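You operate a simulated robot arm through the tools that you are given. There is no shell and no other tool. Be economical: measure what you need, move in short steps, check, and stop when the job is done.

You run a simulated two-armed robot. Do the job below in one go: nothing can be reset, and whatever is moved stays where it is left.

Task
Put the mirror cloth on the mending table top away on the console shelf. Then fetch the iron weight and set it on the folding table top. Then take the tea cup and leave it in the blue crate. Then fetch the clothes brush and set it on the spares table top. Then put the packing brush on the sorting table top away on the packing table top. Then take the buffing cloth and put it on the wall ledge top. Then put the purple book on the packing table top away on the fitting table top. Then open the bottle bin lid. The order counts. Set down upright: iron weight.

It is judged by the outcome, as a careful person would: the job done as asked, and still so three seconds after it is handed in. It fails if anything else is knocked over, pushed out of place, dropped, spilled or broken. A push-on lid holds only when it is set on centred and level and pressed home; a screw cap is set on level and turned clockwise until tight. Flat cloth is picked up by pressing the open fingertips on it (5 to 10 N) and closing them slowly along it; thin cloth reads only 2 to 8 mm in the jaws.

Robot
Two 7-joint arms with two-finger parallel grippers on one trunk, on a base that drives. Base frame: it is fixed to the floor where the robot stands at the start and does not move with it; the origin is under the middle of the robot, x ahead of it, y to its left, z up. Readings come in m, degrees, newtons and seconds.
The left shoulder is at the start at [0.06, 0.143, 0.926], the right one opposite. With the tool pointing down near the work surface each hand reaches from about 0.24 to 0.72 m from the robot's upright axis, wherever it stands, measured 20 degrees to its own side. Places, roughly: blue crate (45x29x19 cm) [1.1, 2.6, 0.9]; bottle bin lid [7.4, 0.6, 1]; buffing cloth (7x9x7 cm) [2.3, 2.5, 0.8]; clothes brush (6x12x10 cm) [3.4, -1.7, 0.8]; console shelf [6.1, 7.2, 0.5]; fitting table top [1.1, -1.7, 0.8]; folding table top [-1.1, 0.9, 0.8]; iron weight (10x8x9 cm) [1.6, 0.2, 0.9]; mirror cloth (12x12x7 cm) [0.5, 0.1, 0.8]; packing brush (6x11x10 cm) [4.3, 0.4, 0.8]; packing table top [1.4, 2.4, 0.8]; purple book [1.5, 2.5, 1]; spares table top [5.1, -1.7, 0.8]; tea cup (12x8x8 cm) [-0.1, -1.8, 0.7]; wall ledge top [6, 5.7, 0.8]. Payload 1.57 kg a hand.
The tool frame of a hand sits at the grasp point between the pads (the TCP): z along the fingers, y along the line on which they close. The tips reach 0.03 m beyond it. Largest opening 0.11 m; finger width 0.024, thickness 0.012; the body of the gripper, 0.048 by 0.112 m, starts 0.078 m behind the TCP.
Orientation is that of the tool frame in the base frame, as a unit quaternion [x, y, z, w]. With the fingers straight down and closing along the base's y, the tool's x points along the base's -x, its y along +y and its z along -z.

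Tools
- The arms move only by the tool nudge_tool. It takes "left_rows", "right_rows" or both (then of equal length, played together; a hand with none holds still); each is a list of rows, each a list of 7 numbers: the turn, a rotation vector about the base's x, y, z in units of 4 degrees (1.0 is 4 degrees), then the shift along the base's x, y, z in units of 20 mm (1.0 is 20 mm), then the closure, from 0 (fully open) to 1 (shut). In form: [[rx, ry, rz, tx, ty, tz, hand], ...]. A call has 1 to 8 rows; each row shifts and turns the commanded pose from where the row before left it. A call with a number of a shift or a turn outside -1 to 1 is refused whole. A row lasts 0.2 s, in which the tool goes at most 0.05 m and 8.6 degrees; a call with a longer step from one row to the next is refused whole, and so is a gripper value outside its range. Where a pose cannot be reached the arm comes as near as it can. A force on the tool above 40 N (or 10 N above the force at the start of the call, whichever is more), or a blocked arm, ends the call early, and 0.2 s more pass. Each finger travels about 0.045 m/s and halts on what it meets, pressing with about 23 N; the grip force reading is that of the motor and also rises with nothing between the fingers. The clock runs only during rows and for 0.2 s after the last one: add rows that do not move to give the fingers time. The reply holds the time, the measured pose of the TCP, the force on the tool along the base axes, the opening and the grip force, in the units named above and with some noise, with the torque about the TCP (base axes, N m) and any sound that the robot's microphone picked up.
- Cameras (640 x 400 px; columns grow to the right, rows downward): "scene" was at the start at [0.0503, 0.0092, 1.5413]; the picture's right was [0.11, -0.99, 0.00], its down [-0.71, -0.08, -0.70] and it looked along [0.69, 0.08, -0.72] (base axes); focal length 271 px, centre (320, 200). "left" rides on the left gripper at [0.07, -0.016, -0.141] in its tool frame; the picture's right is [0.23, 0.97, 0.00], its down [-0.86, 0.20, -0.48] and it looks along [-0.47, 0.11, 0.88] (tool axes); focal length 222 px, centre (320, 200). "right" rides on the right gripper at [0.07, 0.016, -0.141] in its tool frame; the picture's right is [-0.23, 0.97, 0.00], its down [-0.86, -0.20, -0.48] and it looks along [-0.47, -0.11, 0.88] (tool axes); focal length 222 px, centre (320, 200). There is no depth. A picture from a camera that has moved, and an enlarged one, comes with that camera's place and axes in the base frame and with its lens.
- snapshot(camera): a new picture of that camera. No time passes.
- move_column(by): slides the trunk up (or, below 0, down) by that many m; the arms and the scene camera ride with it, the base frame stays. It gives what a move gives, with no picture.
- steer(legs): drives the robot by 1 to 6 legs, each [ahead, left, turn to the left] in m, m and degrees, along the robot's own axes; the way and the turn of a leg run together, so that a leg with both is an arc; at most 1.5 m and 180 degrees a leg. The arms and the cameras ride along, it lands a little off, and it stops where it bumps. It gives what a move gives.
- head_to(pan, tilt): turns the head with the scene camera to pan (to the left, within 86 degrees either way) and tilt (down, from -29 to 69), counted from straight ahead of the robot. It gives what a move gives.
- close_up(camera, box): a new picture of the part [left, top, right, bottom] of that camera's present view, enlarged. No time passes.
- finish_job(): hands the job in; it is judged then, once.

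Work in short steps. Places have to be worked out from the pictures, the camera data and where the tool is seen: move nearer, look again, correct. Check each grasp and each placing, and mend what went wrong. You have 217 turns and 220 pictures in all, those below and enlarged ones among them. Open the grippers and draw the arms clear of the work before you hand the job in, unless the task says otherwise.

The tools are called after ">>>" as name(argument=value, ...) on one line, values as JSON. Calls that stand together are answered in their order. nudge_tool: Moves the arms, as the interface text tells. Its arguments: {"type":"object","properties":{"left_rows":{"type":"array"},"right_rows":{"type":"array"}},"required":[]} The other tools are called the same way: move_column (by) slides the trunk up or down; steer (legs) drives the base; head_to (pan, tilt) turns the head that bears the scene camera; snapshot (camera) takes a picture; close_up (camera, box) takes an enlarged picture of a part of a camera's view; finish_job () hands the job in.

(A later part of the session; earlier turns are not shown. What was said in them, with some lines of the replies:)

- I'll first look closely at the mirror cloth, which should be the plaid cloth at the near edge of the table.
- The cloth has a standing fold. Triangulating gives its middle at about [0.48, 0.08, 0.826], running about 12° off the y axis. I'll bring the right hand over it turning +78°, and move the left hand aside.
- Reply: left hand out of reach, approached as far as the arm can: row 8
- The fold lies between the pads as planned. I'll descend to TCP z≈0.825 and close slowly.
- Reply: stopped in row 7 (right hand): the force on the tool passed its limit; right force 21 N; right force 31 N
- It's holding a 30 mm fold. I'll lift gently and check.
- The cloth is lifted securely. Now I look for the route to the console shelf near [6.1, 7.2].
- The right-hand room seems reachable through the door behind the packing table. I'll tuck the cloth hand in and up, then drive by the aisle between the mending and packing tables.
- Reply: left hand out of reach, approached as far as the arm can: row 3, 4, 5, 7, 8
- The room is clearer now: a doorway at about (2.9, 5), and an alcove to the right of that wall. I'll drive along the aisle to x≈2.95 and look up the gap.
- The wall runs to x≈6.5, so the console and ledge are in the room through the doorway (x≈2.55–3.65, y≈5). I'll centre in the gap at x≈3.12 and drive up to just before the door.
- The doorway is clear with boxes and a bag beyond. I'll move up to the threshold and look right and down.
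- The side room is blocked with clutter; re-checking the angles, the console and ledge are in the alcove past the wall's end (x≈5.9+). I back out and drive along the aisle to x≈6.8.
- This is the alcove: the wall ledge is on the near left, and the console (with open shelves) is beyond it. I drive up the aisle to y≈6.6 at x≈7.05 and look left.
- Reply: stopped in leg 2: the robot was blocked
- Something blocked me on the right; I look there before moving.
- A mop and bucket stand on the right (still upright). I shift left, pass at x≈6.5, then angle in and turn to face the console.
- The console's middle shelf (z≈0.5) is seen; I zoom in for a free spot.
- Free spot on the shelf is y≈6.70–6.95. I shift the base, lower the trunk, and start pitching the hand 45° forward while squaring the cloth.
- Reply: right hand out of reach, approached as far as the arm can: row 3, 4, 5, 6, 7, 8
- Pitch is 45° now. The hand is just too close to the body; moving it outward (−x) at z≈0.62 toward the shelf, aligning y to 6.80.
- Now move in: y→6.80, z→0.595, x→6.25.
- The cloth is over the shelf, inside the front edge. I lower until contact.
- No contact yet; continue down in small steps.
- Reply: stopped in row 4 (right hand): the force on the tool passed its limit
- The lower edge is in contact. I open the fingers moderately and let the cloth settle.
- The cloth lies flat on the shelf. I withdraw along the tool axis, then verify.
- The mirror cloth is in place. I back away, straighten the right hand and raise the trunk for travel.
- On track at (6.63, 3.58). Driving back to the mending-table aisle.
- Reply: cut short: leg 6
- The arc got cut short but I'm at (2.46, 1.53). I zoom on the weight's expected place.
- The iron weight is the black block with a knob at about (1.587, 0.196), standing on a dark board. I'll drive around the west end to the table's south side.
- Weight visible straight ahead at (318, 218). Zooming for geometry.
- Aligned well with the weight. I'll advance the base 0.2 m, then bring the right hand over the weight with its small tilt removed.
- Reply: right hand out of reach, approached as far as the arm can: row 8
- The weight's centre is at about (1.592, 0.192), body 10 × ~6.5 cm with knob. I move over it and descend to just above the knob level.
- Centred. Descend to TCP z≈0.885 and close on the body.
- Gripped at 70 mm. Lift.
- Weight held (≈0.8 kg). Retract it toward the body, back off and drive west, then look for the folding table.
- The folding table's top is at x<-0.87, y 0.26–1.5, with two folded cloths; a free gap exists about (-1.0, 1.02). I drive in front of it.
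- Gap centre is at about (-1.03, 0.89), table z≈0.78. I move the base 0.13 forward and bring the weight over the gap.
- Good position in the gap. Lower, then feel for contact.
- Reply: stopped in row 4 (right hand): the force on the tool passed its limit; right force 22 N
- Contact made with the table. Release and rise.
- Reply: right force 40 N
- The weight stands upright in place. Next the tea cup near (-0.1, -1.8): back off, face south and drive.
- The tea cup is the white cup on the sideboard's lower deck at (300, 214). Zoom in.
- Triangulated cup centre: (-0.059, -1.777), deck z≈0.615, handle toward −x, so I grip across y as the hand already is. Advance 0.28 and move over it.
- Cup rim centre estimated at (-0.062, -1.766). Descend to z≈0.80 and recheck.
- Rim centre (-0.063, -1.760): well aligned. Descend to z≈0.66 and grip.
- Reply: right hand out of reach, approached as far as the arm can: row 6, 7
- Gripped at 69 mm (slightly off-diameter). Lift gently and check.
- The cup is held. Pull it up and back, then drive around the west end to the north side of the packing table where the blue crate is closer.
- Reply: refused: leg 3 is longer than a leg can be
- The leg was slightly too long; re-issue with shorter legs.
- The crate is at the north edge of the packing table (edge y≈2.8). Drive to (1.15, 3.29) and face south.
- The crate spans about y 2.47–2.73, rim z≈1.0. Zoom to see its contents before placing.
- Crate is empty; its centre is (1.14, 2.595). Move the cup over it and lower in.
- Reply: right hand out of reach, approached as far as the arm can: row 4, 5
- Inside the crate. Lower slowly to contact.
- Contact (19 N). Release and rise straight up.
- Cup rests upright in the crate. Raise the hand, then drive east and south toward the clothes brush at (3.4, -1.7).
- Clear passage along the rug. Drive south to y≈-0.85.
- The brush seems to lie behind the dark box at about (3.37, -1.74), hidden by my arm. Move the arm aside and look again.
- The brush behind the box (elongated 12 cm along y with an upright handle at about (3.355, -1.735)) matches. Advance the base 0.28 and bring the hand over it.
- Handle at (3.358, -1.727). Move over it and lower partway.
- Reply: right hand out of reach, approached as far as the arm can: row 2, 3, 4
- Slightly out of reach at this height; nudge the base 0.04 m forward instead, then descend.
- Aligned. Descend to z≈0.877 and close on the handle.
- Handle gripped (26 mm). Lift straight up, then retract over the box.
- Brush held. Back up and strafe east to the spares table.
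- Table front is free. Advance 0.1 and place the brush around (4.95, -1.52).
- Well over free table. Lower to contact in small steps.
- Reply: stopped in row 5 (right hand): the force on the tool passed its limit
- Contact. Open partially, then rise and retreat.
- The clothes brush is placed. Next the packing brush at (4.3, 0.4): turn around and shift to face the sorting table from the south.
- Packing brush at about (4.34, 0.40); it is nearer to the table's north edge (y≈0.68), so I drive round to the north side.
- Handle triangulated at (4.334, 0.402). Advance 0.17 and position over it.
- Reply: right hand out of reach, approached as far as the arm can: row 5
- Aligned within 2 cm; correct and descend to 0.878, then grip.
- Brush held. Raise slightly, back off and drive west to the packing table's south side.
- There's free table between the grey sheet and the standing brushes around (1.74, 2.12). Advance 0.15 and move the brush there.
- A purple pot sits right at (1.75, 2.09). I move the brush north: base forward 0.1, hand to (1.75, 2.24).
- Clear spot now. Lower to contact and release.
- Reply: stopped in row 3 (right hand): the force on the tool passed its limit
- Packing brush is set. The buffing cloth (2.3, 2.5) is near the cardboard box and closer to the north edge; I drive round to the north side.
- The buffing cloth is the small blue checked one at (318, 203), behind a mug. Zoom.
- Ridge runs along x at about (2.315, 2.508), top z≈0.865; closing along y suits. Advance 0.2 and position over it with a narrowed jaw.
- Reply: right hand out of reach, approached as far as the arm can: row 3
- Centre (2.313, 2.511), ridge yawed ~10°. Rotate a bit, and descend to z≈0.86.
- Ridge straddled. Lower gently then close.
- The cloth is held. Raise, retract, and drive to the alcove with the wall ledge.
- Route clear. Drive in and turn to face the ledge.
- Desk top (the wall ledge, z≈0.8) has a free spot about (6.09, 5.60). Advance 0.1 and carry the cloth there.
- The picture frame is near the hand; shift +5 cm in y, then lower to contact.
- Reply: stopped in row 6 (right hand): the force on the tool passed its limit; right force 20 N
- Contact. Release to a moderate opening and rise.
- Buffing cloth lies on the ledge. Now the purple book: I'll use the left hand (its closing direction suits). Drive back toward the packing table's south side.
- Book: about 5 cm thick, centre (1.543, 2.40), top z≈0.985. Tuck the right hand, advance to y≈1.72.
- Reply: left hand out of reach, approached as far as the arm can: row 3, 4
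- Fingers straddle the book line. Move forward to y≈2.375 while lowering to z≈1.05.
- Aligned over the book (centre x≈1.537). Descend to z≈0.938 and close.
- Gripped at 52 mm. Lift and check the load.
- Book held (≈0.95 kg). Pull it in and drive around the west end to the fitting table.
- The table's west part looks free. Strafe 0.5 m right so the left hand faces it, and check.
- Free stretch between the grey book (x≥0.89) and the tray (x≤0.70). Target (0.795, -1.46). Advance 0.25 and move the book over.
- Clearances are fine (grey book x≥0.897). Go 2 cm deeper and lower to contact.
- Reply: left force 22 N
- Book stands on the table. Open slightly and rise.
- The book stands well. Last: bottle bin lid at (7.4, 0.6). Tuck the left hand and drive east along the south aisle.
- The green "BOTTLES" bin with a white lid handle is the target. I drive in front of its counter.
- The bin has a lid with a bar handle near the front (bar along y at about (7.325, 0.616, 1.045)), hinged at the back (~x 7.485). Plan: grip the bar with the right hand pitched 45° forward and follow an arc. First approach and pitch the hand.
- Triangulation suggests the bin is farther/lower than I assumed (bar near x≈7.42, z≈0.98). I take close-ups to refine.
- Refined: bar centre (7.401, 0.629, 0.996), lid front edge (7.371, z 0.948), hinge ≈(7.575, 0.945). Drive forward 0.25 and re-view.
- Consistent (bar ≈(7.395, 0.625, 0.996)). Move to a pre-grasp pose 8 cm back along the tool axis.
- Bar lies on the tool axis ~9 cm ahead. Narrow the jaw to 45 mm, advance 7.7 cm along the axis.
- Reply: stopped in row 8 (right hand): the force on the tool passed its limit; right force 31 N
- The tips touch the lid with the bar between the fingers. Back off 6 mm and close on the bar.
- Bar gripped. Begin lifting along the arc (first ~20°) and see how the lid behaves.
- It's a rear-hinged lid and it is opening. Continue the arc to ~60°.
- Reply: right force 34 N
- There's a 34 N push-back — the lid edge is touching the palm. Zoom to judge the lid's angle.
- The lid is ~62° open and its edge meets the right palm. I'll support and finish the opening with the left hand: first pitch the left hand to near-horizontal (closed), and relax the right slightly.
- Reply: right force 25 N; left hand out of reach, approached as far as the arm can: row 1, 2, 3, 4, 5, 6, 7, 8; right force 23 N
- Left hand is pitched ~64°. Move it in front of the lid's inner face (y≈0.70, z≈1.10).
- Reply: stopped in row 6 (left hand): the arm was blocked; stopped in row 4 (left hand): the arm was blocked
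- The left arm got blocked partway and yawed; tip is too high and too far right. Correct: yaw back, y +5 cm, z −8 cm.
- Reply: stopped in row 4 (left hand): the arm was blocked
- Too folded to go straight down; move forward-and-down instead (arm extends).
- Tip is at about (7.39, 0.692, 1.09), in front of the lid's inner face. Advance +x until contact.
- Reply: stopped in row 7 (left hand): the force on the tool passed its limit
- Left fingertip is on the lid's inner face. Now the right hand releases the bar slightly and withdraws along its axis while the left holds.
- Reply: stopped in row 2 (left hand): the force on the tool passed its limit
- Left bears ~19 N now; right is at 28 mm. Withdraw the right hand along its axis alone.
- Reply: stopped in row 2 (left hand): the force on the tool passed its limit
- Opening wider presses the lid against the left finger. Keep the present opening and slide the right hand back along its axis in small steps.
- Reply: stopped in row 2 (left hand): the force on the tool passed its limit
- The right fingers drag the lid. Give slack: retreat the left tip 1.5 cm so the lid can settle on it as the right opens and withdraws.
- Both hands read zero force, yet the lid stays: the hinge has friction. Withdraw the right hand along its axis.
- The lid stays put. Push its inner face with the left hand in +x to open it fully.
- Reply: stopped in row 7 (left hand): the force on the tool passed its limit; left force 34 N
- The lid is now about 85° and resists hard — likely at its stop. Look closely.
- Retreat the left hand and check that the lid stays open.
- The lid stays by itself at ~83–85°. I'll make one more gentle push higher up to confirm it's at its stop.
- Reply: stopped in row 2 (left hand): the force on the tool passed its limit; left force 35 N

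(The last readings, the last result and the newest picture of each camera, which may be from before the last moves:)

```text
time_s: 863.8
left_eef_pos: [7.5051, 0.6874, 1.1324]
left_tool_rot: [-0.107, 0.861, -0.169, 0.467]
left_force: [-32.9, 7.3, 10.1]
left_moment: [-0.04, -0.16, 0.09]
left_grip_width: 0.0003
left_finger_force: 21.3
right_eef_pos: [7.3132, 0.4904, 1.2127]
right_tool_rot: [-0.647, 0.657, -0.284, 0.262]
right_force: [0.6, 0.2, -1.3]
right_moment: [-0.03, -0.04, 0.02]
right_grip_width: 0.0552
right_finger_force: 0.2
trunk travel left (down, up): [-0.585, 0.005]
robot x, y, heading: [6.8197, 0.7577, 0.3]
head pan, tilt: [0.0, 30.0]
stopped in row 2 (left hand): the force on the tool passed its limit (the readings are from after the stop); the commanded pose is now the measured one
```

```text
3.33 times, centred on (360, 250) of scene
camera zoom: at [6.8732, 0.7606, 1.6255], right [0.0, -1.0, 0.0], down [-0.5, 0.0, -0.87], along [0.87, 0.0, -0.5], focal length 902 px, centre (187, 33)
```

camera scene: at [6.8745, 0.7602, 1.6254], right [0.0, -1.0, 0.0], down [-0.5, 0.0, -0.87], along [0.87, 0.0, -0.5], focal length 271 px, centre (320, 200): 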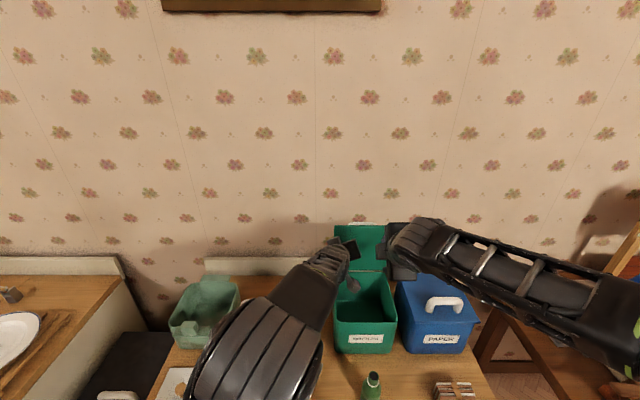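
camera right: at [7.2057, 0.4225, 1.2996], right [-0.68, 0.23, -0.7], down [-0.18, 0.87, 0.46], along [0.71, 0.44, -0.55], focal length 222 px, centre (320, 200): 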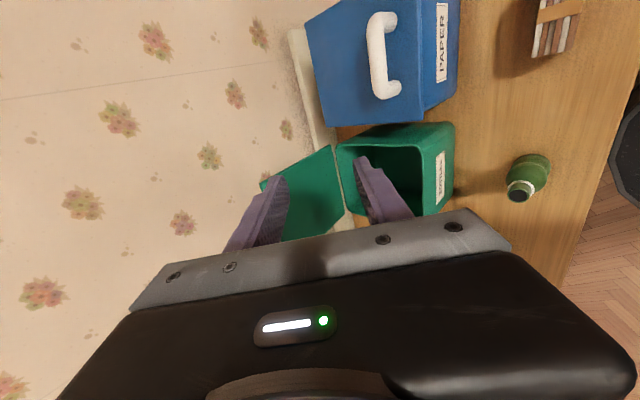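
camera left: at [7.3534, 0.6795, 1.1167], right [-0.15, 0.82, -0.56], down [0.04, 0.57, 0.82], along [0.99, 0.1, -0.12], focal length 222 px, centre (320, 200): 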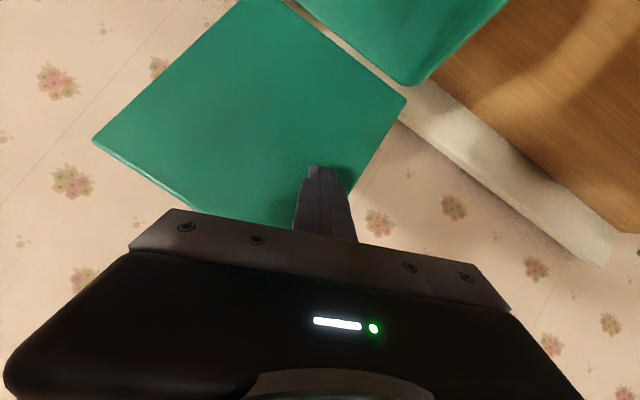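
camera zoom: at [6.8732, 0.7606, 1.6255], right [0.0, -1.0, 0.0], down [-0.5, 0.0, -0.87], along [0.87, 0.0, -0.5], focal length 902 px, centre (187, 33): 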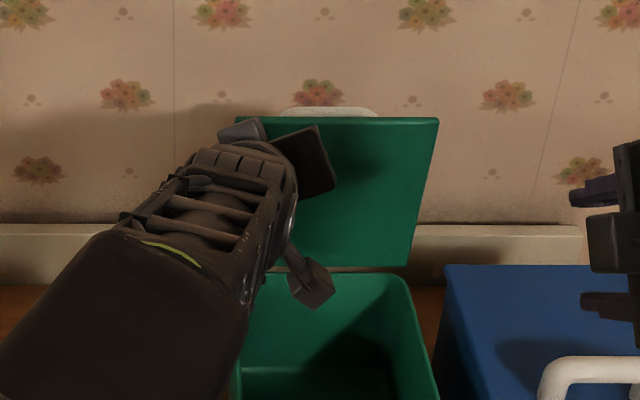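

That is a hard stop: fully open. Retreat the left hand, open both grippers, and back the robot away.

>>> nudge_tool(left_rows=[[0, 0, 0, -0.8, 0, 0, 1], [0, 0, 0, -0.9, 0.3, 0.2, 1], [0, 0, 0, -0.8, 0.8, 0.4, 1], [0, 0, 0, -0.5, 1, 0.4, 1], [0, 0, 0, -0.3, 1, 0.4, 1], [0, 0, 0, 0, 1, 0.3, 1]])

>>> steer(legs=[[-0.45, 0, 0]])

>>> nudge_tool(left_rows=[[0, 0, 0, 0, 0, 0, 0.5], [0, 0, 0, 0, 0, 0, 0], [0, 0, 0, 0, 0, 0, 0], [0, 0, 0, 0, 0, 0, 0]], right_rows=[[0, 0, 0, 0, 0, 0, 0.2], [0, 0, 0, 0, 0, 0, 0], [0, 0, 0, 0, 0, 0, 0], [0, 0, 0, 0, 0, 0, 0]])

>>> snapshot(camera="scene")

```text
time_s: 865.2
left_eef_pos: [7.4446, 0.7694, 1.163]
left_tool_rot: [-0.108, 0.862, -0.168, 0.467]
left_force: [0.3, -0.2, -0.5]
left_moment: [-0.03, 0.0, 0.01]
left_grip_width: 0.0
left_finger_force: 20.8
right_eef_pos: [7.3185, 0.4879, 1.2111]
right_tool_rot: [-0.648, 0.658, -0.282, 0.262]
right_force: [-1.2, 0.4, -0.1]
right_moment: [-0.03, 0.01, -0.04]
right_grip_width: 0.0551
right_finger_force: 0.0
trunk travel left (down, up): [-0.585, 0.005]
robot x, y, heading: [6.8233, 0.7591, -0.2]
head pan, tilt: [0.0, 30.0]
```

```text
time_s: 867.9
left_eef_pos: [6.9915, 0.7691, 1.164]
left_tool_rot: [-0.11, 0.861, -0.166, 0.468]
left_force: [-1.1, 0.1, -0.2]
left_moment: [0.01, -0.01, 0.01]
left_grip_width: 0.0
left_finger_force: 21.4
right_eef_pos: [6.8658, 0.4879, 1.211]
right_tool_rot: [-0.648, 0.657, -0.282, 0.263]
right_force: [-0.5, 0.0, -0.2]
right_moment: [0.02, -0.03, 0.01]
right_grip_width: 0.0549
right_finger_force: 0.0
trunk travel left (down, up): [-0.585, 0.005]
robot x, y, heading: [6.3707, 0.7582, 0.3]
head pan, tilt: [0.0, 30.0]
```

```text
time_s: 868.9
left_eef_pos: [6.9917, 0.7697, 1.1622]
left_tool_rot: [-0.109, 0.862, -0.166, 0.467]
left_force: [0.0, -0.1, -1.1]
left_moment: [-0.03, -0.01, 0.01]
left_grip_width: 0.0839
left_finger_force: 0.1
right_eef_pos: [6.8665, 0.4872, 1.2101]
right_tool_rot: [-0.649, 0.656, -0.281, 0.262]
right_force: [-0.3, 0.0, 0.4]
right_moment: [0.0, 0.01, 0.0]
right_grip_width: 0.1099
right_finger_force: 0.1
trunk travel left (down, up): [-0.585, 0.005]
robot x, y, heading: [6.3664, 0.7582, 0.5]
head pan, tilt: [0.0, 30.0]
```

```text
43 pictures are left
camera scene: at [6.4277, 0.7572, 1.625], right [0.01, -1.0, 0.0], down [-0.5, 0.0, -0.87], along [0.87, 0.01, -0.5], focal length 271 px, centre (320, 200)
```

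scene: 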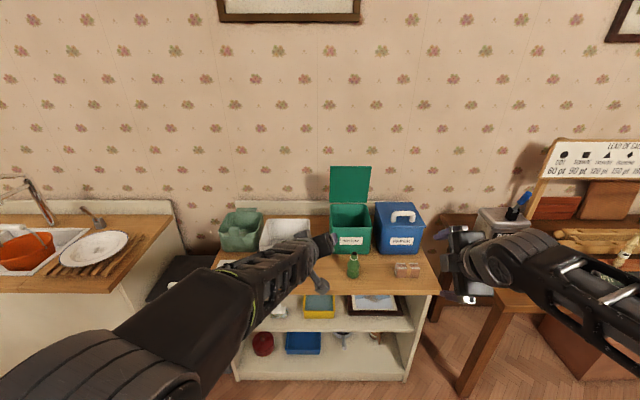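

The lid stays fully open, both grippers are clear, and all eight items are done in order. Handing in.

>>> finish_job()

```text
The job is handed in.
```

I did all eight tasks in the order you gave and handed the job in. The iron weight stands upright on the folding table top. The bottle bin lid is open to its stop and stayed open when I let go.

Early on, while I was moving sideways near the mop and bucket by the door, the base stopped against something. The mop and bucket looked upright afterwards, but I could not tell whether the bucket shifted.
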